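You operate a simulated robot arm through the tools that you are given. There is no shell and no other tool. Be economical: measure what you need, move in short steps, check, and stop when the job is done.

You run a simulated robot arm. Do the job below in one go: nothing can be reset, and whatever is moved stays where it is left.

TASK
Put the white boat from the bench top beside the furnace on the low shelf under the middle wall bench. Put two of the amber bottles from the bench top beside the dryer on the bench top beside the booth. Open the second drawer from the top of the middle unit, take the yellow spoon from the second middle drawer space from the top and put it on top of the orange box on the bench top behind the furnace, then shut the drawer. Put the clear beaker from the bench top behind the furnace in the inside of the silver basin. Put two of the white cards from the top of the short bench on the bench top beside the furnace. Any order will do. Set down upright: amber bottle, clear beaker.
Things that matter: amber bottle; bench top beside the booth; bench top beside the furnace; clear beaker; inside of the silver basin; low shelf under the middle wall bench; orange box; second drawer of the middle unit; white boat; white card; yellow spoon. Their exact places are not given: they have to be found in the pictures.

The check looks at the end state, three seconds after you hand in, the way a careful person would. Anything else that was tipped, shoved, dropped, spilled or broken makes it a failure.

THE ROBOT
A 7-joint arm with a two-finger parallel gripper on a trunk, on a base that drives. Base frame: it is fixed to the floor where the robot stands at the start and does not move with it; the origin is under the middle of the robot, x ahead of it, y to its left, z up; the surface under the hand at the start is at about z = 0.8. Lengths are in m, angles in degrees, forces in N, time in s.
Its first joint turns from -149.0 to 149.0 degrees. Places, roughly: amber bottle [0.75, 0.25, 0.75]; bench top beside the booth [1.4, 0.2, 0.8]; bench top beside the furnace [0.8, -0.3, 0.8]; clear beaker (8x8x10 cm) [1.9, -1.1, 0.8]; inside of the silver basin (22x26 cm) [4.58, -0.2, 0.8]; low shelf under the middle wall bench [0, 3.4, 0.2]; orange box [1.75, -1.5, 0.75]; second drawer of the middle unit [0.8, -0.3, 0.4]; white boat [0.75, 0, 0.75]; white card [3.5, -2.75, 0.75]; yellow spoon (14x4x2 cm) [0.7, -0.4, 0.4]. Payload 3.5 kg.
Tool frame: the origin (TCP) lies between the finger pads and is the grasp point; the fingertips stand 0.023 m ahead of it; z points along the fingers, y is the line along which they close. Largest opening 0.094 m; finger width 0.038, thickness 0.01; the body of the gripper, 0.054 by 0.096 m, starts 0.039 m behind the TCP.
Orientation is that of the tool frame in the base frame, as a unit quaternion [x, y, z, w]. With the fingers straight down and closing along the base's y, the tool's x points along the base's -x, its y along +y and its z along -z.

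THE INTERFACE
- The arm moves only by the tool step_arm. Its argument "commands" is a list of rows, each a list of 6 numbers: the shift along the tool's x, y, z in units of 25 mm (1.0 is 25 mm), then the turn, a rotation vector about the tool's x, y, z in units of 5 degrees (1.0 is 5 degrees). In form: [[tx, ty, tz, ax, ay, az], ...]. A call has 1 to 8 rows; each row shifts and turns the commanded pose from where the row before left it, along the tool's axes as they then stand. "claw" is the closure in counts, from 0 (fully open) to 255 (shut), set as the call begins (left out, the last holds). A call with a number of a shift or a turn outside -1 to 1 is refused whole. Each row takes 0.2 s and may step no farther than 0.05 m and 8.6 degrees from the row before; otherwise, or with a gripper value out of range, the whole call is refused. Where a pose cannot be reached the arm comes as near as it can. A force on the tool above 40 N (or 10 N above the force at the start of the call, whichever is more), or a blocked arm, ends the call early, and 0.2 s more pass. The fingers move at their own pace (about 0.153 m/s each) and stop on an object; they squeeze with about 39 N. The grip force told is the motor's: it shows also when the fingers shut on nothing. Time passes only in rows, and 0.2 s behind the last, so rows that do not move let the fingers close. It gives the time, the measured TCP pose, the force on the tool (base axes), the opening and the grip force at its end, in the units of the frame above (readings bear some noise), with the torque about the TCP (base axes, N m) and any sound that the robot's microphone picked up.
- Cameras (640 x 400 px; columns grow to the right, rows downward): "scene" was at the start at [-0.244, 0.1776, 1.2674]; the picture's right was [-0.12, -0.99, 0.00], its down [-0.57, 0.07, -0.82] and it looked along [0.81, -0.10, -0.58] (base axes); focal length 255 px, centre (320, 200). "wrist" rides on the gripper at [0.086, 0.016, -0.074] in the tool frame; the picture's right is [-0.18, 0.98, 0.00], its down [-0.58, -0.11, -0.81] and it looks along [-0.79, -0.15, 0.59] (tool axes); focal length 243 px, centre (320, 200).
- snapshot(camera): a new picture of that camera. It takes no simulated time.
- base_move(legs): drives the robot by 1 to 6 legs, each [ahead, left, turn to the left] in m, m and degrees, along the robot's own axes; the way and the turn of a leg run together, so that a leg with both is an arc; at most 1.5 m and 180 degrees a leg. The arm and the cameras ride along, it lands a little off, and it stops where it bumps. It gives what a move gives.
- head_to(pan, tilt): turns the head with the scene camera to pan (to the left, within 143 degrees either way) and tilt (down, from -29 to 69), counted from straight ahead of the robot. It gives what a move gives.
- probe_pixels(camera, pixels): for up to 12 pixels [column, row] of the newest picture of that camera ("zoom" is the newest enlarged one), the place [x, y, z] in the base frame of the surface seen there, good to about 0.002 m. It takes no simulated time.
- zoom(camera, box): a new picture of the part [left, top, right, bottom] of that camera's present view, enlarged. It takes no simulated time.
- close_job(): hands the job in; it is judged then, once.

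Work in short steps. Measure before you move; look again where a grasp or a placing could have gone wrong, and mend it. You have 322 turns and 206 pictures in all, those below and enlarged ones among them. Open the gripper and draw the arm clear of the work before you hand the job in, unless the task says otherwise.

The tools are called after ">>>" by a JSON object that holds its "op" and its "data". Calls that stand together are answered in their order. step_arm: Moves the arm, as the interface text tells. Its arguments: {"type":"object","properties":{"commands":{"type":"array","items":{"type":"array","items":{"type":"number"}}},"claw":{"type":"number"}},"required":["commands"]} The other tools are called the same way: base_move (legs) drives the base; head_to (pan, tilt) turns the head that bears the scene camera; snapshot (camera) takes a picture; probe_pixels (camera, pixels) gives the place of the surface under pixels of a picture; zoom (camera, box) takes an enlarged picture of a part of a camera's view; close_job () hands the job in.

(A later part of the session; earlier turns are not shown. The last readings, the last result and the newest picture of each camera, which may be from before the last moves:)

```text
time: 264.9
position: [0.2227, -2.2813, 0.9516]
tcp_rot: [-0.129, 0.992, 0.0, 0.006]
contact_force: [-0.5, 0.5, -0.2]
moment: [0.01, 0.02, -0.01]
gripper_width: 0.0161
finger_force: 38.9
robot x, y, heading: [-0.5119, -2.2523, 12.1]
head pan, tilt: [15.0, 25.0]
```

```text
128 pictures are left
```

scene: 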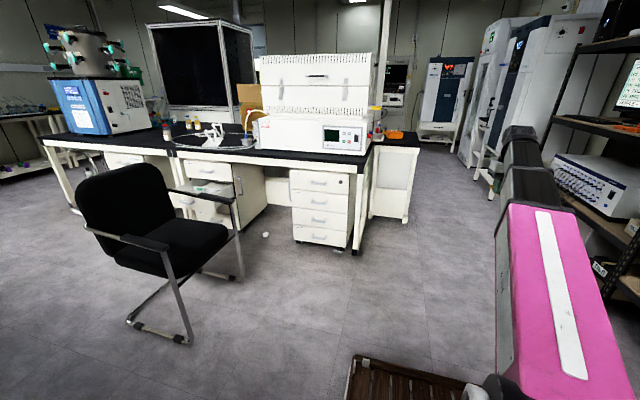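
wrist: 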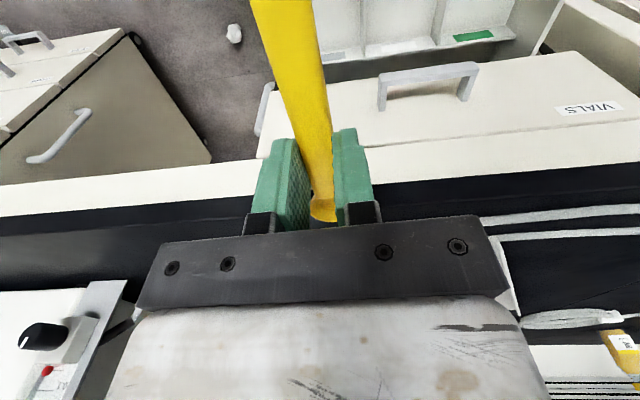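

The orange box is seen at (396,134). I strafe right a little and drive down the aisle.

>>> {"op": "base_move", "data": {"legs": [[0, -0.25, 0], [1.4, 0, -0.5]]}}

>>> {"op": "head_to", "data": {"pan": 35, "tilt": 30}}

>>> {"op": "snapshot", "data": {"camera": "scene"}}

>>> {"op": "head_to", "data": {"pan": -10, "tilt": 20}}

>>> {"op": "snapshot", "data": {"camera": "scene"}}

```text
time: 273.2
position: [1.6431, -2.2311, 0.9503]
tcp_rot: [-0.128, 0.992, -0.001, 0.007]
contact_force: [0.2, 0.9, 0.5]
moment: [0.02, -0.02, -0.01]
gripper_width: 0.0164
finger_force: 39.0
robot x, y, heading: [0.9069, -2.2024, 12.0]
head pan, tilt: [15.0, 25.0]
```

```text
time: 274.1
position: [1.6437, -2.2313, 0.9503]
tcp_rot: [-0.127, 0.992, 0.0, 0.006]
contact_force: [0.9, 0.1, 0.2]
moment: [-0.01, 0.01, -0.04]
gripper_width: 0.016
finger_force: 38.8
robot x, y, heading: [0.9055, -2.2026, 12.3]
head pan, tilt: [35.0, 30.0]
```

```text
127 pictures are left
```

scene: 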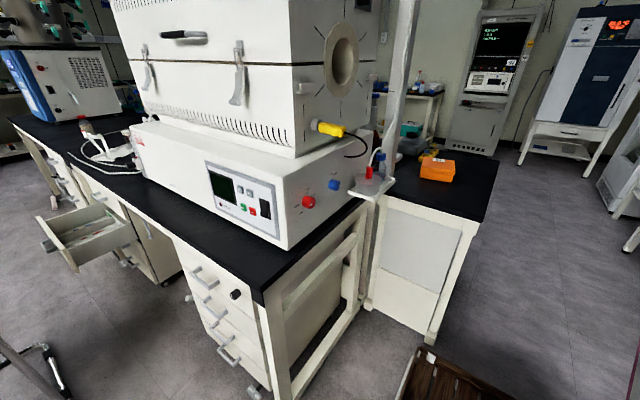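

```text
time: 275.2
position: [1.6428, -2.2314, 0.9498]
tcp_rot: [-0.127, 0.992, 0.0, 0.006]
contact_force: [0.7, 0.0, -0.2]
moment: [0.02, 0.01, 0.01]
gripper_width: 0.016
finger_force: 39.0
robot x, y, heading: [0.9072, -2.2009, 11.8]
head pan, tilt: [-10.0, 20.0]
```

```text
126 pictures are left
```

scene: 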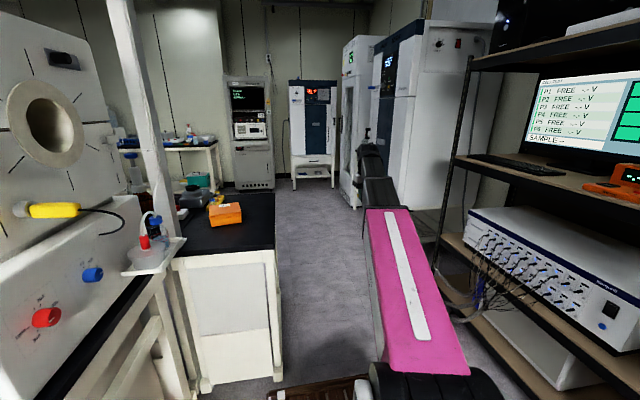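

I probe the orange box, bench end edges and aisle limits.

>>> {"op": "probe_pixels", "data": {"camera": "scene", "pixels": [[225, 205], [225, 215], [210, 206], [241, 208], [212, 222], [241, 218], [274, 246], [175, 258], [272, 200], [180, 195], [430, 290], [283, 375]]}}

>>> {"op": "zoom", "data": {"camera": "scene", "box": [110, 150, 290, 260]}}

```text
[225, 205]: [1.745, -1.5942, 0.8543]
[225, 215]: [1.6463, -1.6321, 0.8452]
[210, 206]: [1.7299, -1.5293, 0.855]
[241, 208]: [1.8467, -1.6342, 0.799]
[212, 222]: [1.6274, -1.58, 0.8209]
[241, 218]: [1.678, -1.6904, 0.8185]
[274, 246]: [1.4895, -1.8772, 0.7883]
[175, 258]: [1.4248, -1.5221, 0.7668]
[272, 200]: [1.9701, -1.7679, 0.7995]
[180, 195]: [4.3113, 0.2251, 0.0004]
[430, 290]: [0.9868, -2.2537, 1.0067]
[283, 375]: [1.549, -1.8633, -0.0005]
```

```text
3.56 times, centred on (200, 205) of scene
```

zoom: 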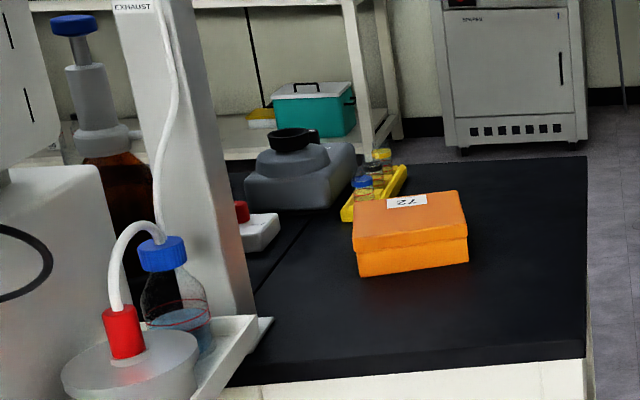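

The back bench's end edge is at u=1.09; the box top is at z 0.855 near (1.71,-1.58). I strafe left in front of that edge and go a little ahead.

>>> {"op": "base_move", "data": {"legs": [[0, 0.36, 0], [0.08, 0, 0]]}}

>>> {"op": "head_to", "data": {"pan": 15, "tilt": 30}}

>>> {"op": "snapshot", "data": {"camera": "scene"}}

>>> {"op": "snapshot", "data": {"camera": "wrist"}}

```text
time: 278.2
position: [1.6516, -1.9279, 0.9498]
tcp_rot: [-0.108, 0.994, -0.002, 0.006]
contact_force: [-2.2, -11.6, -1.5]
moment: [0.79, -0.18, 0.0]
gripper_width: 0.0163
finger_force: 39.2
robot x, y, heading: [0.9136, -1.8696, 9.9]
head pan, tilt: [-10.0, 20.0]
```

```text
time: 279.1
position: [1.6508, -1.927, 0.9504]
tcp_rot: [-0.107, 0.994, -0.001, 0.006]
contact_force: [-0.1, -0.1, -0.2]
moment: [0.03, -0.01, -0.01]
gripper_width: 0.0164
finger_force: 39.0
robot x, y, heading: [0.9141, -1.865, 10.1]
head pan, tilt: [15.0, 30.0]
```

```text
124 pictures are left
```

scene: 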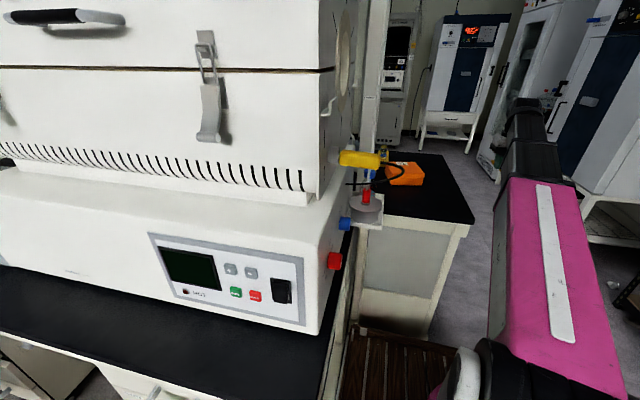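

```text
123 pictures are left
```

wrist: 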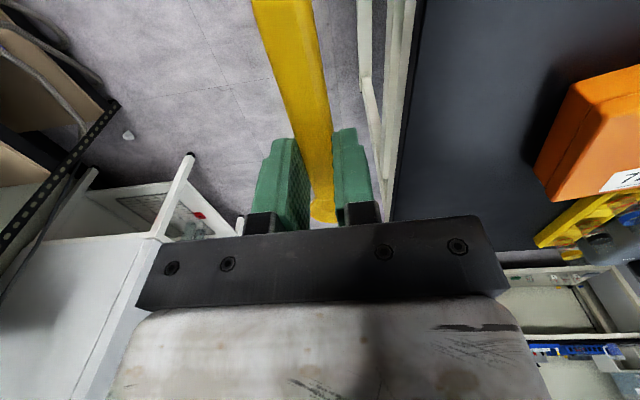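

I probe the box top from this view.

>>> {"op": "zoom", "data": {"camera": "scene", "box": [340, 130, 480, 240]}}

>>> {"op": "probe_pixels", "data": {"camera": "wrist", "pixels": [[575, 85], [635, 68], [540, 165], [550, 195], [635, 190], [630, 120], [590, 130]]}}

```text
3.64 times, centred on (410, 185) of scene
```

zoom: 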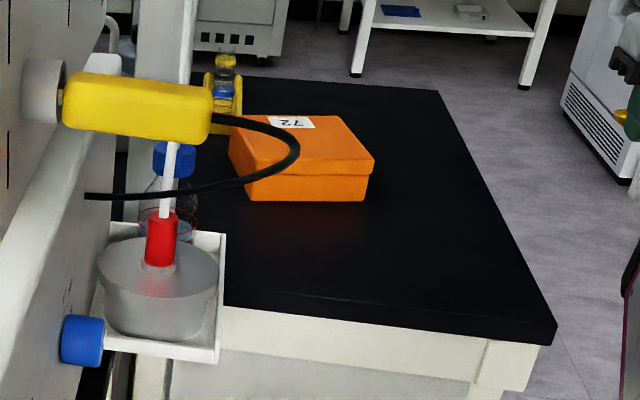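

```text
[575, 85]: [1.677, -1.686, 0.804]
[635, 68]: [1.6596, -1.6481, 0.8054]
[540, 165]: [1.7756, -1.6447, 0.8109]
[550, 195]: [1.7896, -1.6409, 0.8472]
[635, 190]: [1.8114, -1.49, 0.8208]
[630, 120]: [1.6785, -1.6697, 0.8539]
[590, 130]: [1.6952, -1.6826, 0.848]
```

>>> {"op": "probe_pixels", "data": {"camera": "zoom", "pixels": [[290, 145], [240, 165], [370, 170], [335, 118], [245, 118], [330, 150], [270, 130], [215, 95], [235, 130], [90, 195], [180, 110], [300, 165]]}}

```text
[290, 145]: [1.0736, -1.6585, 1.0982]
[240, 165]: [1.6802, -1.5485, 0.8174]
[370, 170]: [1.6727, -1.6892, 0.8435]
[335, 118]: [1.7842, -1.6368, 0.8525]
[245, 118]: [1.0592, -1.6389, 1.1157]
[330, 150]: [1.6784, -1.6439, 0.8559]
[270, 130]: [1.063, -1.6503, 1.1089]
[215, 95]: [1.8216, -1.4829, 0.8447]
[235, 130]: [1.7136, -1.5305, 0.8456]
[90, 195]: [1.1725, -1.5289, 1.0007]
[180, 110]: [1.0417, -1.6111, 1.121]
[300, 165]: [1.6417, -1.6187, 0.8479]
```

Box top centre is about (1.708,-1.608), z 0.855. A probe wire hangs at (1.06,-1.65,1.10), so I strafe right for clearance, then move the spoon over the box.

>>> {"op": "base_move", "data": {"legs": [[0, -0.12, 0]]}}

>>> {"op": "step_arm", "data": {"commands": [[-0.3, 1, 0, 0, 0, 0], [-0.3, 1, 0, 0, 0, 0], [-0.3, 1, 0, 0, 0, 0], [-0.3, 1, 0, 0, 0, 0], [-0.3, 1, 0, 0, 0, 0], [-0.3, 1, 0, 0, 0, 0], [-0.3, 1, 0, 0, 0, 0], [-0.3, 1, 0, 0, 0, 0]]}}

>>> {"op": "snapshot", "data": {"camera": "scene"}}

```text
time: 280.3
position: [1.6701, -2.0441, 0.9519]
tcp_rot: [-0.108, 0.994, -0.002, 0.007]
contact_force: [0.2, -0.5, 0.0]
moment: [0.03, 0.0, -0.02]
gripper_width: 0.016
finger_force: 39.1
robot x, y, heading: [0.9342, -1.9822, 9.5]
head pan, tilt: [15.0, 30.0]
```

```text
time: 282.1
position: [1.6859, -1.8358, 0.9501]
tcp_rot: [-0.108, 0.994, -0.001, 0.007]
contact_force: [0.2, 0.4, 0.5]
moment: [-0.01, -0.02, -0.02]
gripper_width: 0.0162
finger_force: 39.1
robot x, y, heading: [0.9359, -1.9836, 9.7]
head pan, tilt: [15.0, 30.0]
```

```text
121 pictures are left
```

scene: 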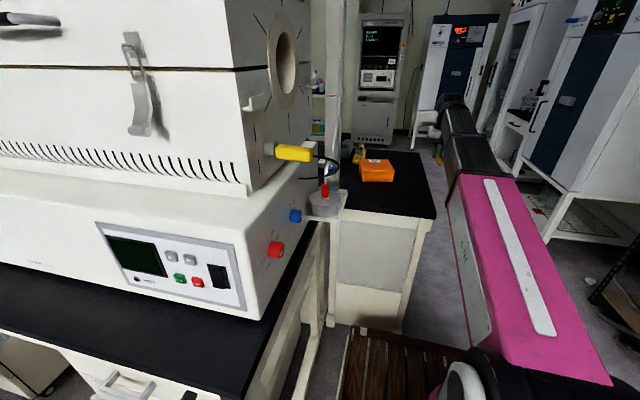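

Clearance is fine. I continue to above the box centre.

>>> {"op": "step_arm", "data": {"commands": [[-0.31, 0.97, 0, 0, 0, 0], [-0.31, 0.97, 0, 0, 0, 0], [-0.31, 0.97, 0, 0, 0, 0], [-0.31, 0.97, 0, 0, 0, 0], [-0.31, 0.97, 0, 0, 0, 0], [-0.31, 0.97, 0, 0, 0, 0], [-0.31, 0.97, 0, 0, 0, 0]]}}

>>> {"op": "step_arm", "data": {"commands": [[-0.31, 0.97, 0, 0, 0, 0], [-0.31, 0.97, 0.5, 0, 0, 0], [0, 0, 1, 0, 0, 0]]}}

>>> {"op": "snapshot", "data": {"camera": "wrist"}}

>>> {"op": "zoom", "data": {"camera": "scene", "box": [300, 100, 480, 220]}}

```text
time: 283.7
position: [1.7036, -1.6595, 0.9516]
tcp_rot: [-0.106, 0.994, -0.001, 0.007]
contact_force: [0.2, -0.2, -0.4]
moment: [-0.03, -0.05, 0.03]
gripper_width: 0.0164
finger_force: 39.0
robot x, y, heading: [0.9352, -1.9878, 9.8]
head pan, tilt: [15.0, 30.0]
```

```text
time: 284.5
position: [1.708, -1.6086, 0.9138]
tcp_rot: [-0.107, 0.994, -0.001, 0.006]
contact_force: [-0.1, 0.3, -0.4]
moment: [-0.02, -0.01, -0.01]
gripper_width: 0.0164
finger_force: 39.5
robot x, y, heading: [0.9345, -1.9876, 9.9]
head pan, tilt: [15.0, 30.0]
```

```text
120 pictures are left
```

wrist: 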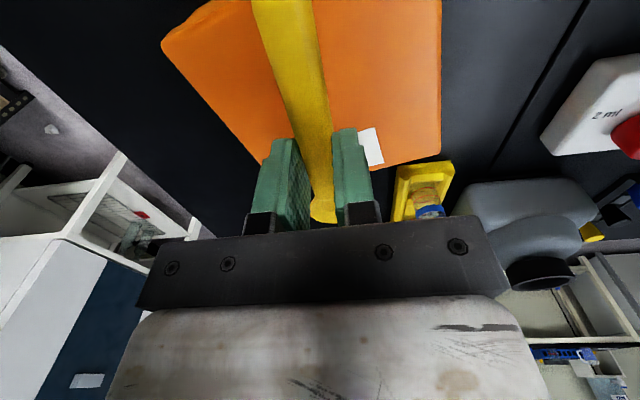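

```text
3.33 times, centred on (390, 160) of scene
```

zoom: 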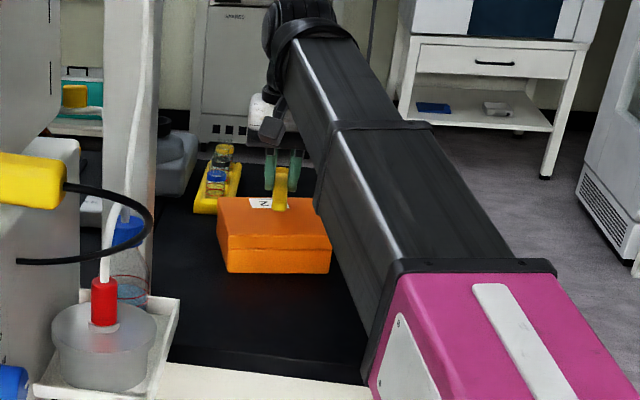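

I verify the box's outline from the wrist view.

>>> {"op": "probe_pixels", "data": {"camera": "wrist", "pixels": [[170, 42], [245, 145], [435, 155], [380, 168], [437, 20], [230, 10], [400, 80]]}}

```text
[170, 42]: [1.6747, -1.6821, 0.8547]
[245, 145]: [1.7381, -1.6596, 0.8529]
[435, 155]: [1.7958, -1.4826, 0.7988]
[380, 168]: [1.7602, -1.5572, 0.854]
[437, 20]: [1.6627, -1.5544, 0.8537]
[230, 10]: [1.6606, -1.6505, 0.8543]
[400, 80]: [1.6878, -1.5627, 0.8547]
```

Centre confirmed. I lower to just above the lid.

>>> {"op": "step_arm", "data": {"commands": [[0, 0, 0.6, 0, 0, 0], [0, 0, 0.5, 0, 0, 0], [0, 0, 0, 0, 0, 0]]}}

>>> {"op": "step_arm", "data": {"commands": [[0, 0, 0.08, 0, 0, 0], [0, 0, 0, 0, 0, 0]]}}

```text
time: 285.3
position: [1.7091, -1.6084, 0.8861]
tcp_rot: [-0.108, 0.994, -0.001, 0.006]
contact_force: [-0.5, -0.9, 0.3]
moment: [-0.03, 0.04, -0.01]
gripper_width: 0.0162
finger_force: 38.6
robot x, y, heading: [0.9366, -1.9869, 9.6]
head pan, tilt: [15.0, 30.0]
```

```text
time: 285.9
position: [1.7089, -1.6087, 0.884]
tcp_rot: [-0.107, 0.994, -0.001, 0.006]
contact_force: [-1.0, 0.2, 0.4]
moment: [0.01, 0.07, 0.03]
gripper_width: 0.0161
finger_force: 38.5
robot x, y, heading: [0.9352, -1.9902, 10.0]
head pan, tilt: [15.0, 30.0]
```

>>> {"op": "step_arm", "data": {"commands": [[0, 0, 0.08, 0, 0, 0], [0, 0, 0, 0, 0, 0]]}}

```text
time: 286.5
position: [1.709, -1.6091, 0.8814]
tcp_rot: [-0.108, 0.994, -0.001, 0.007]
contact_force: [0.5, -0.3, -0.4]
moment: [0.03, -0.01, -0.02]
gripper_width: 0.0162
finger_force: 38.6
robot x, y, heading: [0.9336, -1.9822, 9.7]
head pan, tilt: [15.0, 30.0]
```

No contact yet; 2 mm more, then release.

>>> {"op": "step_arm", "data": {"commands": [[0, 0, 0.08, 0, 0, 0], [0, 0, 0, 0, 0, 0]]}}

>>> {"op": "zoom", "data": {"camera": "scene", "box": [340, 120, 430, 190]}}

```text
time: 287.1
position: [1.7094, -1.6084, 0.8821]
tcp_rot: [-0.108, 0.994, -0.001, 0.007]
contact_force: [0.8, 0.9, 25.0]
moment: [-0.1, 0.54, -0.02]
gripper_width: 0.016
finger_force: 39.1
robot x, y, heading: [0.9406, -1.9877, 9.9]
head pan, tilt: [15.0, 30.0]
```

```text
5.71 times, centred on (385, 155) of scene
```

zoom: 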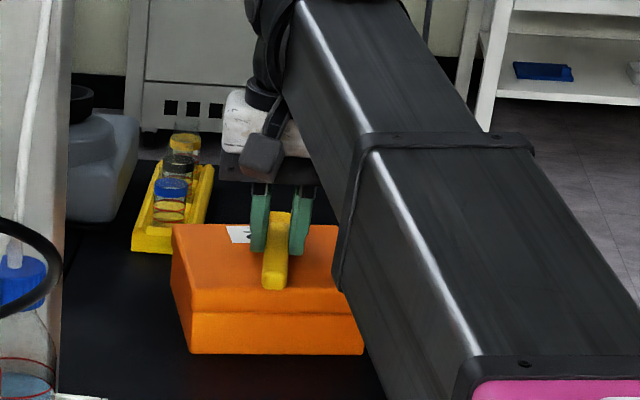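

Contact (25 N). I ease up a hair, open, and rise.

>>> {"op": "step_arm", "data": {"commands": [[0, 0, -0.08, 0, 0, 0], [0, 0, 0, 0, 0, 0]]}}

>>> {"op": "step_arm", "data": {"commands": [[0, 0, 0, 0, 0, 0], [0, 0, 0, 0, 0, 0], [0, 0, 0, 0, 0, 0]], "claw": 100}}

>>> {"op": "step_arm", "data": {"commands": [[0, 0, -0.5, 0, 0, 0], [0, 0, -1, 0, 0, 0], [0, 0, -1, 0, 0, 0], [0, 0, -1, 0, 0, 0], [0, 0, -1, 0, 0, 0]]}}

>>> {"op": "snapshot", "data": {"camera": "wrist"}}

>>> {"op": "zoom", "data": {"camera": "scene", "box": [340, 120, 430, 190]}}

```text
time: 287.7
position: [1.7089, -1.6091, 0.8826]
tcp_rot: [-0.107, 0.994, -0.001, 0.006]
contact_force: [-0.6, 0.3, 4.0]
moment: [0.03, -0.01, 0.01]
gripper_width: 0.0159
finger_force: 39.2
robot x, y, heading: [0.9356, -1.9876, 9.9]
head pan, tilt: [15.0, 30.0]
```

```text
time: 288.5
position: [1.7101, -1.6087, 0.8825]
tcp_rot: [-0.108, 0.994, -0.002, 0.007]
contact_force: [0.4, 0.4, 0.6]
moment: [-0.02, -0.02, 0.01]
gripper_width: 0.0574
finger_force: 0.0
robot x, y, heading: [0.9365, -1.9864, 9.6]
head pan, tilt: [15.0, 30.0]
```

```text
time: 289.7
position: [1.7073, -1.6097, 0.9941]
tcp_rot: [-0.109, 0.994, -0.001, 0.007]
contact_force: [0.0, -1.1, -0.1]
moment: [0.01, 0.02, 0.01]
gripper_width: 0.0573
finger_force: 0.1
robot x, y, heading: [0.938, -1.9867, 9.8]
head pan, tilt: [15.0, 30.0]
```

```text
117 pictures are left
```

wrist: 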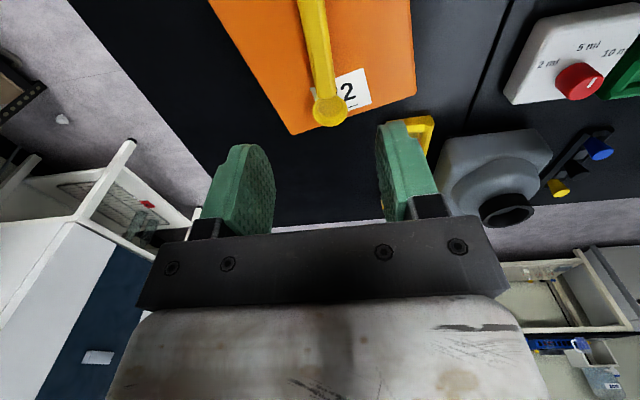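

```text
5.71 times, centred on (385, 155) of scene
```

zoom: 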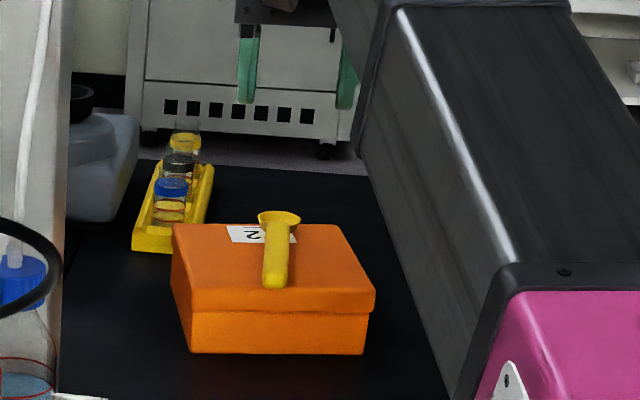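

The spoon lies on the box. I draw the arm back to the right and look for the route to the back of the bench.

>>> {"op": "step_arm", "data": {"commands": [[0, -1, -0.4, 0, 0, 0], [0, -1, -0.4, 0, 0, 0], [0, -1, -0.4, 0, 0, 0], [0, -1, -0.4, 0, 0, 0], [0, -1, 0, 0, 0, 0], [0, -1, 0, 0, 0, 0], [0, -1, 0, 0, 0, 0], [0, -1, 0, 0, 0, 0]]}}

>>> {"op": "step_arm", "data": {"commands": [[0.3, -1, 0, 0, 0, 0], [0.3, -1, 0, 0, 0, 0], [0.3, -1, 0, 0, 0, 0], [0.3, -1, 0, 0, 0, 0], [0.3, -1, 0, 0, 0, 0], [0.3, -1, 0, 0, 0, 0], [0.3, -1, 0, 0, 0, 0], [0.3, -1, 0, 0, 0, 0]]}}

>>> {"op": "base_move", "data": {"legs": [[0, -0.3, 2]]}}

>>> {"op": "head_to", "data": {"pan": 0, "tilt": 35}}

>>> {"op": "snapshot", "data": {"camera": "scene"}}

```text
time: 291.5
position: [1.7495, -1.8047, 1.036]
tcp_rot: [-0.108, 0.994, -0.001, 0.006]
contact_force: [-0.4, -0.3, 0.2]
moment: [0.01, 0.01, 0.0]
gripper_width: 0.057
finger_force: 0.0
robot x, y, heading: [0.9381, -1.9884, 9.9]
head pan, tilt: [15.0, 30.0]
```

```text
time: 293.3
position: [1.7352, -2.0134, 1.0347]
tcp_rot: [-0.108, 0.994, -0.001, 0.006]
contact_force: [-0.8, -0.1, 0.2]
moment: [-0.03, 0.03, 0.0]
gripper_width: 0.0572
finger_force: 0.2
robot x, y, heading: [0.9368, -1.9861, 9.8]
head pan, tilt: [15.0, 30.0]
```

```text
time: 295.4
position: [1.7907, -2.2783, 1.0351]
tcp_rot: [-0.127, 0.992, -0.001, 0.006]
contact_force: [-0.1, 0.2, 0.1]
moment: [0.0, 0.0, 0.01]
gripper_width: 0.0574
finger_force: 0.1
robot x, y, heading: [0.9942, -2.2806, 12.1]
head pan, tilt: [15.0, 30.0]
```

```text
time: 296.1
position: [1.7916, -2.2788, 1.0365]
tcp_rot: [-0.126, 0.992, -0.002, 0.006]
contact_force: [0.1, -0.5, 0.2]
moment: [0.03, 0.01, -0.04]
gripper_width: 0.0574
finger_force: 0.2
robot x, y, heading: [0.9928, -2.2837, 11.8]
head pan, tilt: [0.0, 35.0]
```

```text
115 pictures are left
```

scene: 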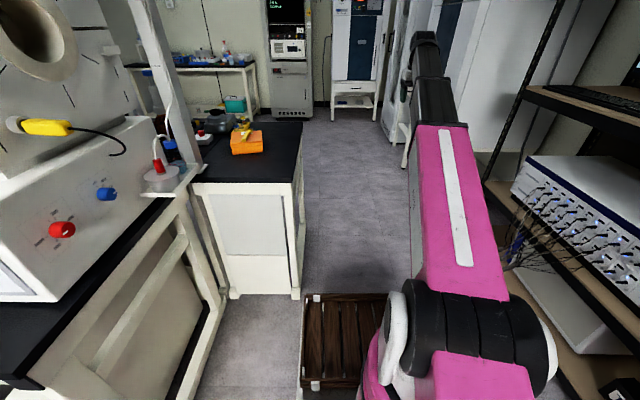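

I probe the passage limits on both sides.

>>> {"op": "probe_pixels", "data": {"camera": "scene", "pixels": [[298, 297], [494, 180], [512, 115], [575, 325], [405, 150], [402, 165], [303, 180], [301, 124], [335, 105]]}}

```text
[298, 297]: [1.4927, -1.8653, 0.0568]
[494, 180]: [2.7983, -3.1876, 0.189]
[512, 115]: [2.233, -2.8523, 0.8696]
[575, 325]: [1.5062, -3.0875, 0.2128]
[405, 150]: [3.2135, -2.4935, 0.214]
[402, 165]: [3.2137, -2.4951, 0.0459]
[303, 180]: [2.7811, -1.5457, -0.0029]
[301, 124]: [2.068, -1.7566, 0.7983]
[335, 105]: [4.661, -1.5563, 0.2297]
```

The way is wide. I drive round to the back of the bench and turn to face it.

>>> {"op": "base_move", "data": {"legs": [[0, -0.12, 0], [1.5, 0, 0], [0.75, 0, 0], [0, 0.55, 0]]}}

>>> {"op": "head_to", "data": {"pan": 90, "tilt": 25}}

>>> {"op": "snapshot", "data": {"camera": "scene"}}

>>> {"op": "head_to", "data": {"pan": 10, "tilt": 20}}

>>> {"op": "snapshot", "data": {"camera": "scene"}}

>>> {"op": "head_to", "data": {"pan": -60, "tilt": 25}}

>>> {"op": "snapshot", "data": {"camera": "scene"}}

```text
time: 310.9
position: [3.9027, -1.3853, 1.0367]
tcp_rot: [-0.13, 0.992, -0.001, 0.007]
contact_force: [0.3, -0.2, -0.6]
moment: [0.01, 0.04, 0.0]
gripper_width: 0.0571
finger_force: 0.1
robot x, y, heading: [3.1054, -1.3965, 12.1]
head pan, tilt: [0.0, 35.0]
```

```text
time: 312.5
position: [3.903, -1.3862, 1.0347]
tcp_rot: [-0.129, 0.992, -0.001, 0.006]
contact_force: [0.0, 0.5, 0.5]
moment: [-0.03, -0.02, 0.0]
gripper_width: 0.0572
finger_force: 0.1
robot x, y, heading: [3.1049, -1.394, 12.2]
head pan, tilt: [90.0, 25.0]
```

```text
114 pictures are left
```

scene: 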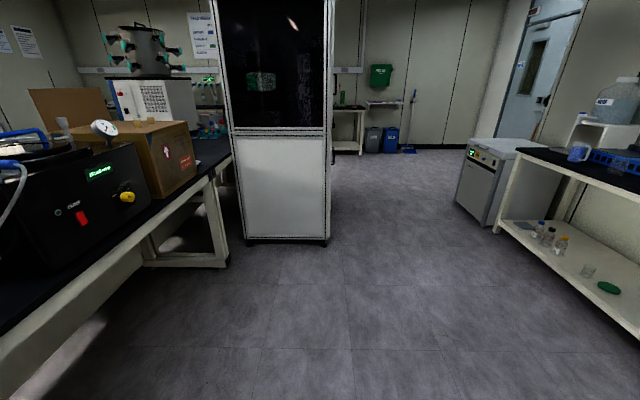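

```text
time: 314.0
position: [3.9029, -1.3866, 1.0355]
tcp_rot: [-0.129, 0.992, 0.0, 0.006]
contact_force: [0.3, 0.0, 0.7]
moment: [0.01, 0.0, -0.01]
gripper_width: 0.0571
finger_force: 0.0
robot x, y, heading: [3.1086, -1.39, 12.1]
head pan, tilt: [10.0, 20.0]
```

```text
113 pictures are left
```

scene: 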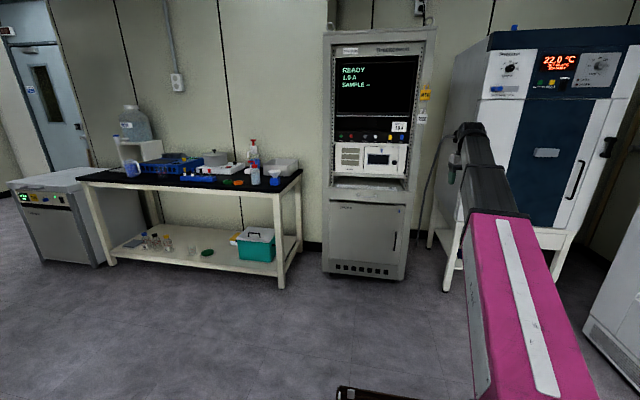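

```text
time: 315.4
position: [3.9013, -1.3863, 1.0356]
tcp_rot: [-0.128, 0.992, -0.001, 0.006]
contact_force: [0.0, 0.2, 0.1]
moment: [0.0, -0.01, -0.01]
gripper_width: 0.0572
finger_force: 0.1
robot x, y, heading: [3.1034, -1.395, 12.2]
head pan, tilt: [-60.0, 25.0]
```

```text
112 pictures are left
```

scene: 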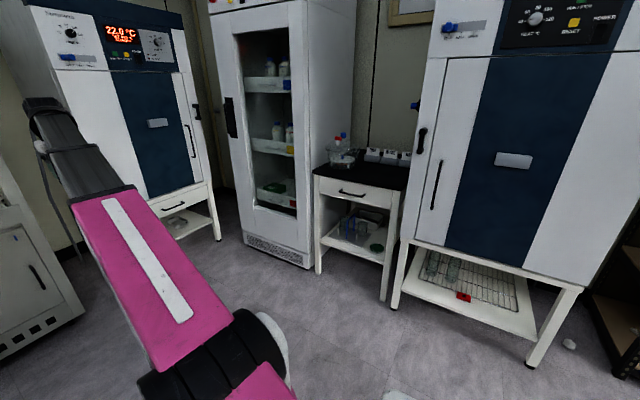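

I see the short bench with white cards near (388,155). I enlarge it before turning.

>>> {"op": "zoom", "data": {"camera": "scene", "box": [310, 120, 430, 200]}}

>>> {"op": "probe_pixels", "data": {"camera": "scene", "pixels": [[373, 155], [389, 156], [404, 158], [340, 156], [316, 178], [400, 188], [390, 300], [320, 270]]}}

```text
5.00 times, centred on (370, 160) of scene
```

zoom: 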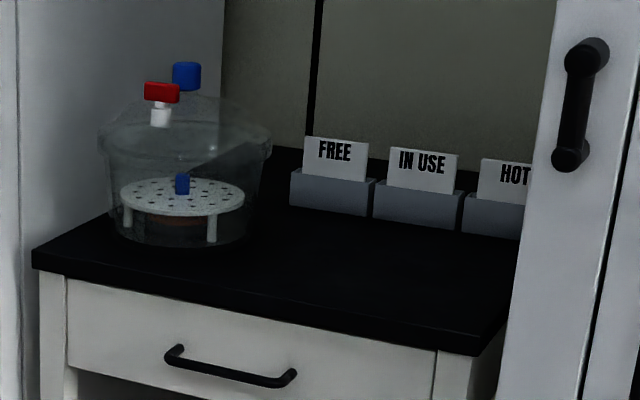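

```text
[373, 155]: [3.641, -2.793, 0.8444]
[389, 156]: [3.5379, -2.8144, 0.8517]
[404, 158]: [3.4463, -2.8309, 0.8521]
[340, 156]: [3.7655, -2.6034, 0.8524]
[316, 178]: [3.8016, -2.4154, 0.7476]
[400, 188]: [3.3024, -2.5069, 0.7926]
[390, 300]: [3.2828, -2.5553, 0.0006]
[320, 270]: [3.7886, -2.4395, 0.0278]
```

The cards FREE / IN USE / HOT stand in grey holders. First the beaker: I turn round to face the bench's back.

>>> {"op": "base_move", "data": {"legs": [[0, 0, 179]]}}

>>> {"op": "head_to", "data": {"pan": 0, "tilt": 25}}

>>> {"op": "snapshot", "data": {"camera": "scene"}}

```text
time: 323.2
position: [2.3066, -1.3954, 1.0359]
tcp_rot: [0.992, 0.125, -0.005, -0.001]
contact_force: [0.2, -0.2, 0.2]
moment: [-0.01, 0.01, 0.02]
gripper_width: 0.0572
finger_force: 0.1
robot x, y, heading: [3.1074, -1.394, -168.0]
head pan, tilt: [-60.0, 25.0]
```

```text
time: 324.5
position: [2.3067, -1.3965, 1.0356]
tcp_rot: [0.992, 0.126, -0.007, -0.001]
contact_force: [-0.1, 0.5, 0.8]
moment: [-0.01, 0.02, 0.02]
gripper_width: 0.0571
finger_force: 0.0
robot x, y, heading: [3.1065, -1.3943, -168.1]
head pan, tilt: [0.0, 25.0]
```

```text
110 pictures are left
```

scene: 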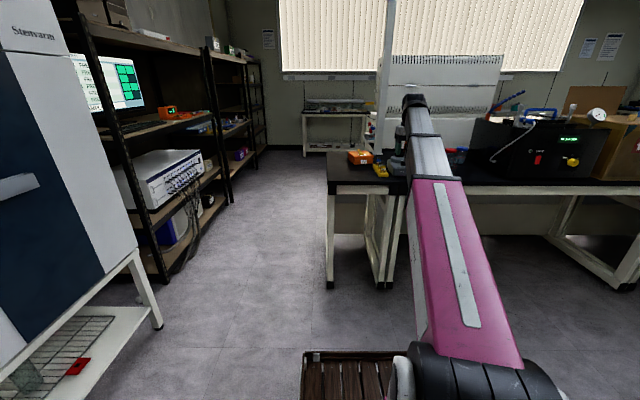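

I retract the arm and move up to the bench near the beaker's place.

>>> {"op": "step_arm", "data": {"commands": [[1, 0, 0, 0, 0, 0], [1, 0, 0, 0, 0, 0], [1, 0, 0, 0, 0, 0], [1, 0, 0, 0, 0, 0], [1, 0, 0, 0, 0, 0], [1, 0, 0, 0, 0, 0], [1, 0, 0, 0, 0, 0]], "claw": 0}}

>>> {"op": "base_move", "data": {"legs": [[0.35, 0, 0], [0, -0.45, 0]]}}

>>> {"op": "head_to", "data": {"pan": 0, "tilt": 35}}

>>> {"op": "snapshot", "data": {"camera": "scene"}}

>>> {"op": "snapshot", "data": {"camera": "wrist"}}

```text
time: 325.7
position: [2.4242, -1.3648, 1.0328]
tcp_rot: [0.992, 0.122, -0.011, -0.002]
contact_force: [-5.5, 0.1, -10.0]
moment: [0.01, 0.63, -0.01]
gripper_width: 0.094
finger_force: 0.1
robot x, y, heading: [3.1063, -1.3924, -168.3]
head pan, tilt: [0.0, 25.0]
stopped in row 6: the force on the tool passed its limit at 48 N (the readings are from after the stop); the commanded pose is now the measured one
```

```text
time: 330.3
position: [1.9916, -0.9934, 1.0348]
tcp_rot: [0.993, 0.119, -0.01, -0.001]
contact_force: [-10.4, 0.2, -26.0]
moment: [0.06, 1.69, 0.0]
gripper_width: 0.0938
finger_force: 0.0
robot x, y, heading: [2.6747, -1.029, -168.6]
head pan, tilt: [0.0, 25.0]
```

```text
time: 331.0
position: [1.9918, -0.9933, 1.034]
tcp_rot: [0.993, 0.12, -0.011, -0.002]
contact_force: [-7.0, 0.6, -14.8]
moment: [0.03, 0.9, -0.06]
gripper_width: 0.0939
finger_force: 0.1
robot x, y, heading: [2.6725, -1.0306, -168.9]
head pan, tilt: [0.0, 35.0]
```

```text
109 pictures are left
```

scene: 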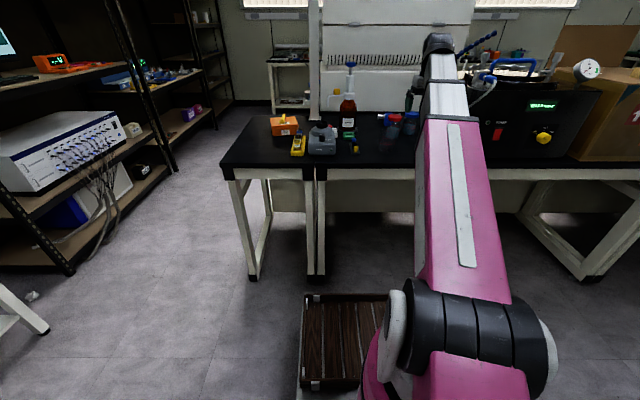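

```text
108 pictures are left
```

wrist: 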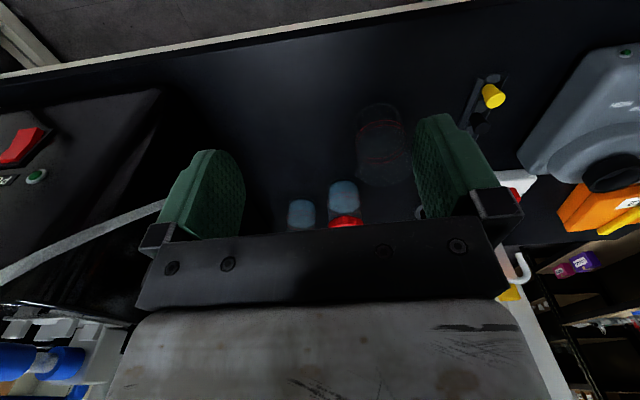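

The tool shows a persisting force, likely the wrist folded against its own arm; I extend 5 cm to relieve it.

>>> {"op": "step_arm", "data": {"commands": [[-1, 0, 0, 0, 0, 0], [-1, 0, 0, 0, 0, 0]]}}

>>> {"op": "zoom", "data": {"camera": "scene", "box": [300, 80, 440, 180]}}

>>> {"op": "snapshot", "data": {"camera": "wrist"}}

```text
time: 331.6
position: [1.942, -1.0078, 1.0351]
tcp_rot: [0.993, 0.118, -0.01, 0.0]
contact_force: [1.0, -0.3, 0.0]
moment: [-0.02, -0.01, 0.01]
gripper_width: 0.0936
finger_force: 0.1
robot x, y, heading: [2.6706, -1.0246, -168.4]
head pan, tilt: [0.0, 35.0]
```

```text
4.00 times, centred on (370, 130) of scene
```

zoom: 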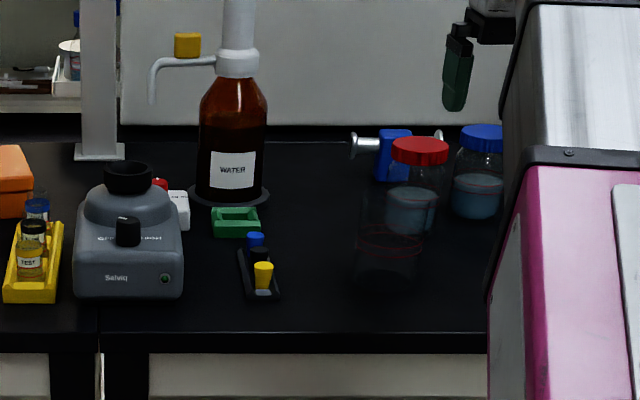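

```text
106 pictures are left
```

wrist: 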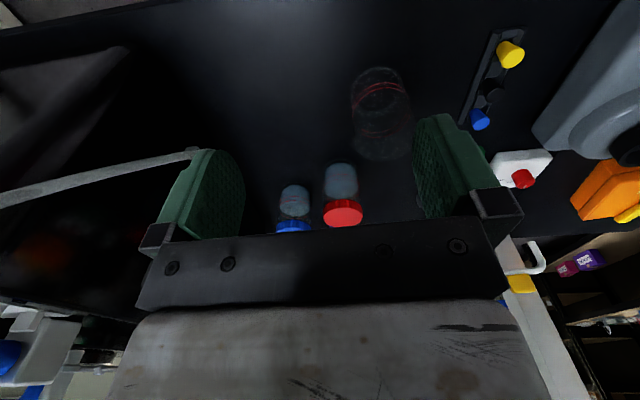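

The clear beaker is faint at zoom (390,240). I probe it.

>>> {"op": "zoom", "data": {"camera": "scene", "box": [370, 110, 430, 160]}}

>>> {"op": "probe_pixels", "data": {"camera": "wrist", "pixels": [[380, 75], [380, 100], [352, 100], [408, 100], [383, 130], [385, 158], [360, 130], [412, 140], [370, 80], [395, 80]]}}

```text
8.00 times, centred on (400, 135) of scene
```

zoom: 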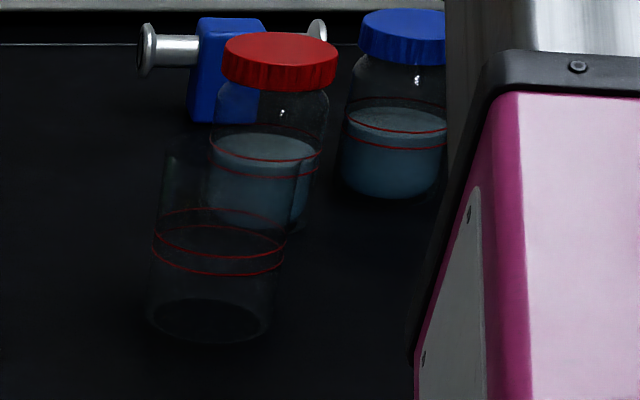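

```text
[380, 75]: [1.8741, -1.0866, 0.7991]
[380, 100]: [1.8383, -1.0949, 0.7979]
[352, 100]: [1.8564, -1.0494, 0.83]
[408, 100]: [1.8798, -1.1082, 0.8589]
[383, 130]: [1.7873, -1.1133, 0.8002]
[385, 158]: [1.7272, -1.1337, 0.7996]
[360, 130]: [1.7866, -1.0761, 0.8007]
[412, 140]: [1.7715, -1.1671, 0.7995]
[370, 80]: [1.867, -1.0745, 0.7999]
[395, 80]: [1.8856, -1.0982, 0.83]
```

I probe the beaker's base ellipse and red lines in the enlarged view.

>>> {"op": "probe_pixels", "data": {"camera": "zoom", "pixels": [[210, 341], [152, 320], [268, 322], [210, 300], [155, 245], [283, 245], [215, 272], [165, 165], [300, 170], [235, 190], [215, 232], [165, 262]]}}

```text
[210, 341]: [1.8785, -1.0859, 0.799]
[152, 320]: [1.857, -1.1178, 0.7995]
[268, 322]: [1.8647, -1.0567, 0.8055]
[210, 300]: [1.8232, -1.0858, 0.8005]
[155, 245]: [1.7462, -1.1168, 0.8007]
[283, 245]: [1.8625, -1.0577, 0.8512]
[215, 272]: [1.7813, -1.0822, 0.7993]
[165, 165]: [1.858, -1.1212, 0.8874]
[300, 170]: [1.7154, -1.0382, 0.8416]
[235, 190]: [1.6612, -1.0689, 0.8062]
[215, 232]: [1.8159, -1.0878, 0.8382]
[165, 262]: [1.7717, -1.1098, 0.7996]
```

Beaker centre is about (1.850,-1.087), radius ~0.037. I move above it, level the tool, and check.

>>> {"op": "step_arm", "data": {"commands": [[-0.9, 0.45, 0, 0, 0.23, 0], [-0.9, 0.45, 0, 0, 0, 0], [-0.9, 0.45, 0, 0, 0, 0], [-0.9, 0.45, 0, 0, 0, 0], [-0.7, 0.4, 0, 0, 0, 0]]}}

>>> {"op": "snapshot", "data": {"camera": "wrist"}}

```text
time: 332.8
position: [1.852, -1.0849, 1.0355]
tcp_rot: [0.993, 0.12, 0.0, -0.003]
contact_force: [0.6, 0.4, -0.6]
moment: [0.01, 0.0, -0.03]
gripper_width: 0.0939
finger_force: 0.2
robot x, y, heading: [2.6754, -1.0263, -168.7]
head pan, tilt: [0.0, 35.0]
```

```text
104 pictures are left
```

wrist: 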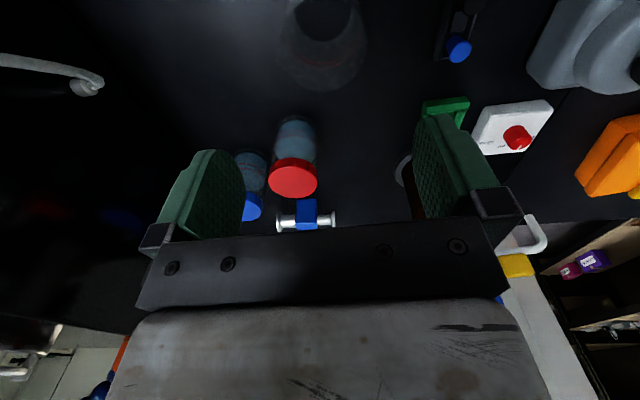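

>>> {"op": "zoom", "data": {"camera": "wrist", "box": [250, 0, 400, 100]}}

>>> {"op": "probe_pixels", "data": {"camera": "zoom", "pixels": [[130, 200], [480, 200], [300, 370], [150, 280], [450, 280], [310, 150], [130, 120], [480, 120]]}}

```text
4.00 times, centred on (325, 50) of wrist
```

zoom: 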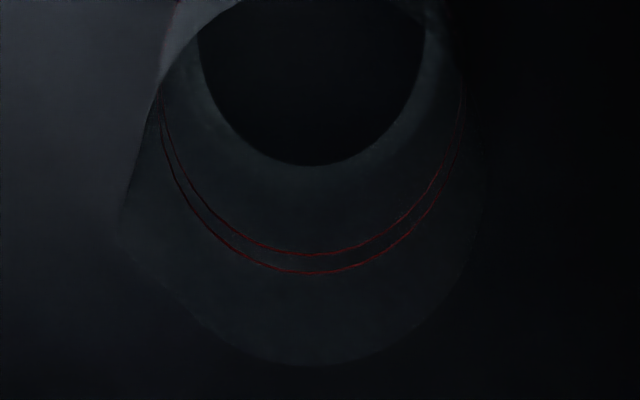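

```text
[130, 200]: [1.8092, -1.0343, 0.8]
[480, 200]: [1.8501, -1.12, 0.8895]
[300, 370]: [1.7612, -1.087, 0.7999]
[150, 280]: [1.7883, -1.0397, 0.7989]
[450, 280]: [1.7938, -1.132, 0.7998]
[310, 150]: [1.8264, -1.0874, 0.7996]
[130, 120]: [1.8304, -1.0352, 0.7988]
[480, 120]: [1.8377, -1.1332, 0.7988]
```

>>> {"op": "probe_pixels", "data": {"camera": "zoom", "pixels": [[300, 362], [300, 355], [300, 345], [140, 220], [128, 235], [470, 240], [478, 220], [200, 325], [400, 335], [300, 272], [165, 140], [460, 130]]}}

```text
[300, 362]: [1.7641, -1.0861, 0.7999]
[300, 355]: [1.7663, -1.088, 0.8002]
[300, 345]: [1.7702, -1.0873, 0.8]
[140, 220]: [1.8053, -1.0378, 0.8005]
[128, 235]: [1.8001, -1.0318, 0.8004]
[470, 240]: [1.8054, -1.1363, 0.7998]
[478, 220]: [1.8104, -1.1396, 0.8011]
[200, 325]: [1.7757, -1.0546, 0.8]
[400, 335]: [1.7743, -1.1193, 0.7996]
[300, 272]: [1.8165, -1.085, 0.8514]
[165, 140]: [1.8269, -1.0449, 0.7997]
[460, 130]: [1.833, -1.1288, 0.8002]
```

Fit: centre (1.851,-1.0855), diameter ~0.071; the tool is right above. I descend slowly.

>>> {"op": "step_arm", "data": {"commands": [[0, 0, 1, 0, 0, 0], [0, 0, 1, 0, 0, 0], [0, 0, 1, 0, 0, 0], [0, 0, 1, 0, 0, 0], [0, 0, 1, 0, 0, 0]]}}

>>> {"op": "snapshot", "data": {"camera": "wrist"}}

>>> {"op": "zoom", "data": {"camera": "scene", "box": [360, 90, 460, 160]}}

```text
time: 334.0
position: [1.8518, -1.084, 0.909]
tcp_rot: [0.993, 0.118, 0.0, -0.002]
contact_force: [0.6, 0.0, -0.2]
moment: [-0.02, -0.01, 0.02]
gripper_width: 0.0939
finger_force: 0.0
robot x, y, heading: [2.6759, -1.0252, -168.6]
head pan, tilt: [0.0, 35.0]
```

```text
102 pictures are left
```

wrist: 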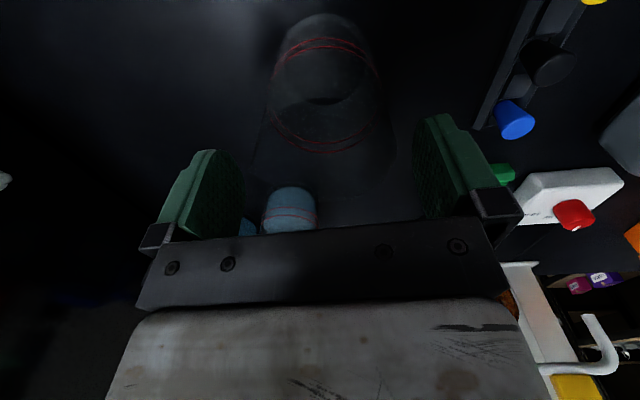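

```text
5.71 times, centred on (410, 125) of scene
```

zoom: 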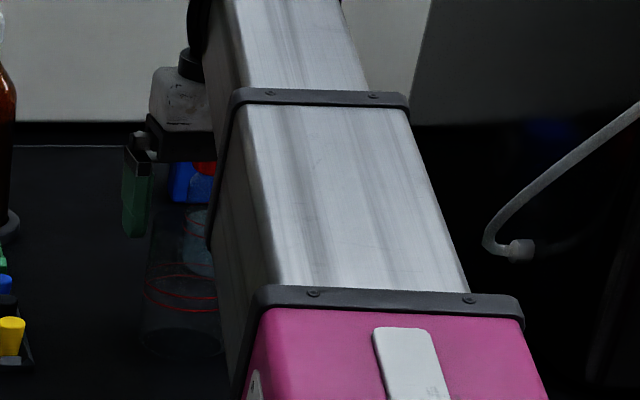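

The beaker lies centred between the fingers. I go down 3.4 cm and close.

>>> {"op": "step_arm", "data": {"commands": [[0, 0, 0.7, 0, 0, 0], [0, 0, 0.66, 0, 0, 0]]}}

>>> {"op": "step_arm", "data": {"commands": [[0, 0, 0, 0, 0, 0], [0, 0, 0, 0, 0, 0], [0, 0, 0, 0, 0, 0]], "claw": 255}}

```text
time: 334.6
position: [1.8514, -1.0834, 0.875]
tcp_rot: [0.993, 0.12, -0.001, -0.001]
contact_force: [0.9, 0.2, 0.2]
moment: [-0.02, 0.0, -0.01]
gripper_width: 0.094
finger_force: 0.1
robot x, y, heading: [2.6737, -1.0259, -168.5]
head pan, tilt: [0.0, 35.0]
```

```text
time: 335.4
position: [1.8521, -1.0839, 0.8765]
tcp_rot: [0.993, 0.12, 0.001, -0.002]
contact_force: [0.5, -0.5, 0.0]
moment: [-0.01, -0.01, 0.06]
gripper_width: 0.0674
finger_force: 39.4
robot x, y, heading: [2.6739, -1.0252, -168.6]
head pan, tilt: [0.0, 35.0]
```

Gripped at 0.067. I lift and check.

>>> {"op": "step_arm", "data": {"commands": [[0, 0, -0.5, 0, 0, 0], [0, 0, -1, 0, 0, 0], [0, 0, -1, 0, 0, 0], [0, 0, -1, 0, 0, 0], [0, 0, -1, 0, 0, 0], [0, 0, -1, 0, 0, 0], [0, 0, -1, 0, 0, 0], [0, 0, -1, 0, 0, 0]]}}

>>> {"op": "snapshot", "data": {"camera": "wrist"}}

>>> {"op": "head_to", "data": {"pan": -143, "tilt": 35}}

>>> {"op": "snapshot", "data": {"camera": "scene"}}

```text
time: 337.2
position: [1.8527, -1.084, 1.0635]
tcp_rot: [0.993, 0.119, 0.0, -0.001]
contact_force: [0.0, 0.3, -1.1]
moment: [-0.02, 0.01, -0.01]
gripper_width: 0.0678
finger_force: 38.9
robot x, y, heading: [2.6767, -1.0261, -168.7]
head pan, tilt: [0.0, 35.0]
```

```text
100 pictures are left
```

wrist: 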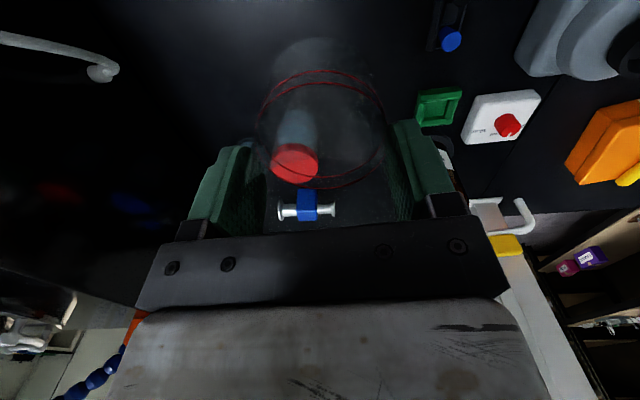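

```text
time: 339.4
position: [1.8519, -1.0837, 1.0635]
tcp_rot: [0.993, 0.119, 0.0, -0.001]
contact_force: [0.4, 0.0, -0.5]
moment: [-0.01, -0.01, 0.02]
gripper_width: 0.0674
finger_force: 38.5
robot x, y, heading: [2.6739, -1.0242, -168.9]
head pan, tilt: [-143.0, 35.0]
```

```text
99 pictures are left
```

scene: 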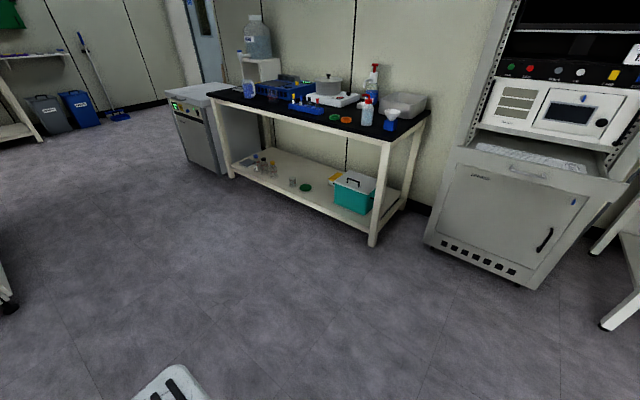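

The beaker is held. I enlarge and probe the basin on the far bench.

>>> {"op": "zoom", "data": {"camera": "scene", "box": [320, 60, 450, 150]}}

>>> {"op": "probe_pixels", "data": {"camera": "zoom", "pixels": [[300, 185], [300, 225], [460, 225], [515, 190], [360, 163], [420, 190], [400, 200], [355, 265], [370, 365], [530, 255], [240, 180], [400, 250]]}}

```text
4.44 times, centred on (385, 105) of scene
```

zoom: 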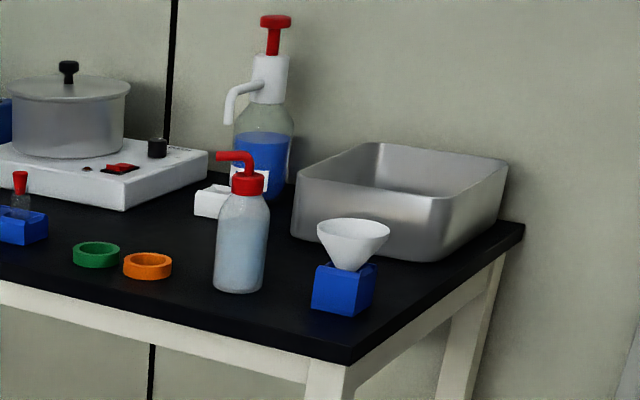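

```text
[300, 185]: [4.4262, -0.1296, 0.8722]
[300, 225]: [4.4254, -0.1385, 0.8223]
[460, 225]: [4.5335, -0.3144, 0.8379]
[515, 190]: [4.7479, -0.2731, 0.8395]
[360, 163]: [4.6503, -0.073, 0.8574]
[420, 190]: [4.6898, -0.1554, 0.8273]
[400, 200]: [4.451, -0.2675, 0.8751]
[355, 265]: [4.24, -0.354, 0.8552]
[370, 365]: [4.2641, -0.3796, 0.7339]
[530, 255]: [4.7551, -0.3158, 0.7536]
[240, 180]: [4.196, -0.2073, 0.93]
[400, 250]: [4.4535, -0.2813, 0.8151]
```

Basin centre ≈ (4.57,-0.19), rim z 0.88. I back away from the bench, turn round via the open side, and face the far bench.

>>> {"op": "base_move", "data": {"legs": [[-0.5, 0, 0], [0, 0, 180]]}}

>>> {"op": "head_to", "data": {"pan": 8, "tilt": 25}}

>>> {"op": "snapshot", "data": {"camera": "scene"}}

```text
time: 349.8
position: [3.9806, -0.8558, 1.0639]
tcp_rot: [-0.128, 0.992, -0.001, 0.0]
contact_force: [-0.3, -0.1, -0.7]
moment: [0.03, 0.01, 0.02]
gripper_width: 0.0673
finger_force: 39.1
robot x, y, heading: [3.1588, -0.929, 12.5]
head pan, tilt: [-143.0, 35.0]
```

```text
time: 352.1
position: [3.9797, -0.855, 1.0636]
tcp_rot: [-0.128, 0.992, -0.002, 0.001]
contact_force: [-0.6, -0.1, -1.3]
moment: [0.02, 0.0, -0.01]
gripper_width: 0.0674
finger_force: 39.1
robot x, y, heading: [3.161, -0.9276, 12.3]
head pan, tilt: [8.0, 25.0]
```

```text
97 pictures are left
```

scene: 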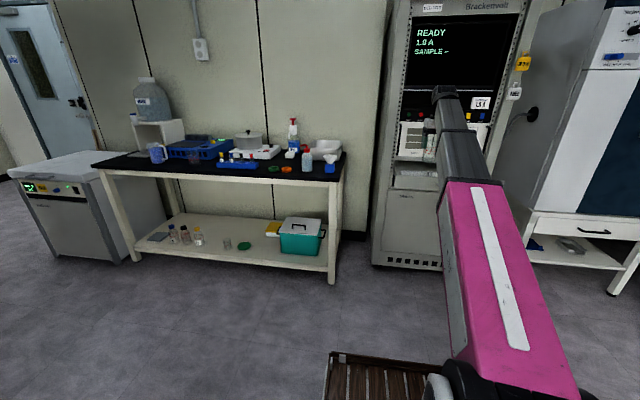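

I strafe left to line up, go partway ahead, and look closely.

>>> {"op": "base_move", "data": {"legs": [[0, 0.5, -0.8], [0.35, 0, 0]]}}

>>> {"op": "head_to", "data": {"pan": 0, "tilt": 30}}

>>> {"op": "snapshot", "data": {"camera": "scene"}}

```text
time: 357.0
position: [4.2233, -0.3036, 1.0632]
tcp_rot: [-0.121, 0.993, -0.002, 0.0]
contact_force: [0.8, 0.4, -1.3]
moment: [0.02, 0.0, 0.02]
gripper_width: 0.068
finger_force: 39.3
robot x, y, heading: [3.4032, -0.3612, 11.2]
head pan, tilt: [8.0, 25.0]
```

```text
time: 357.7
position: [4.2231, -0.3048, 1.0649]
tcp_rot: [-0.12, 0.993, -0.002, 0.001]
contact_force: [-0.5, 0.5, -1.0]
moment: [0.02, -0.02, -0.03]
gripper_width: 0.0674
finger_force: 39.1
robot x, y, heading: [3.4038, -0.3634, 11.6]
head pan, tilt: [0.0, 30.0]
```

```text
96 pictures are left
```

scene: 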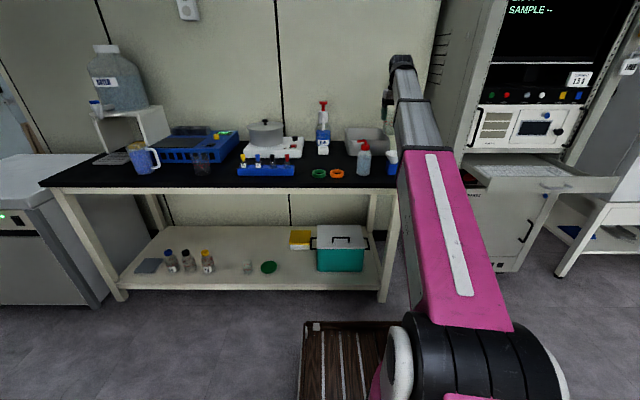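

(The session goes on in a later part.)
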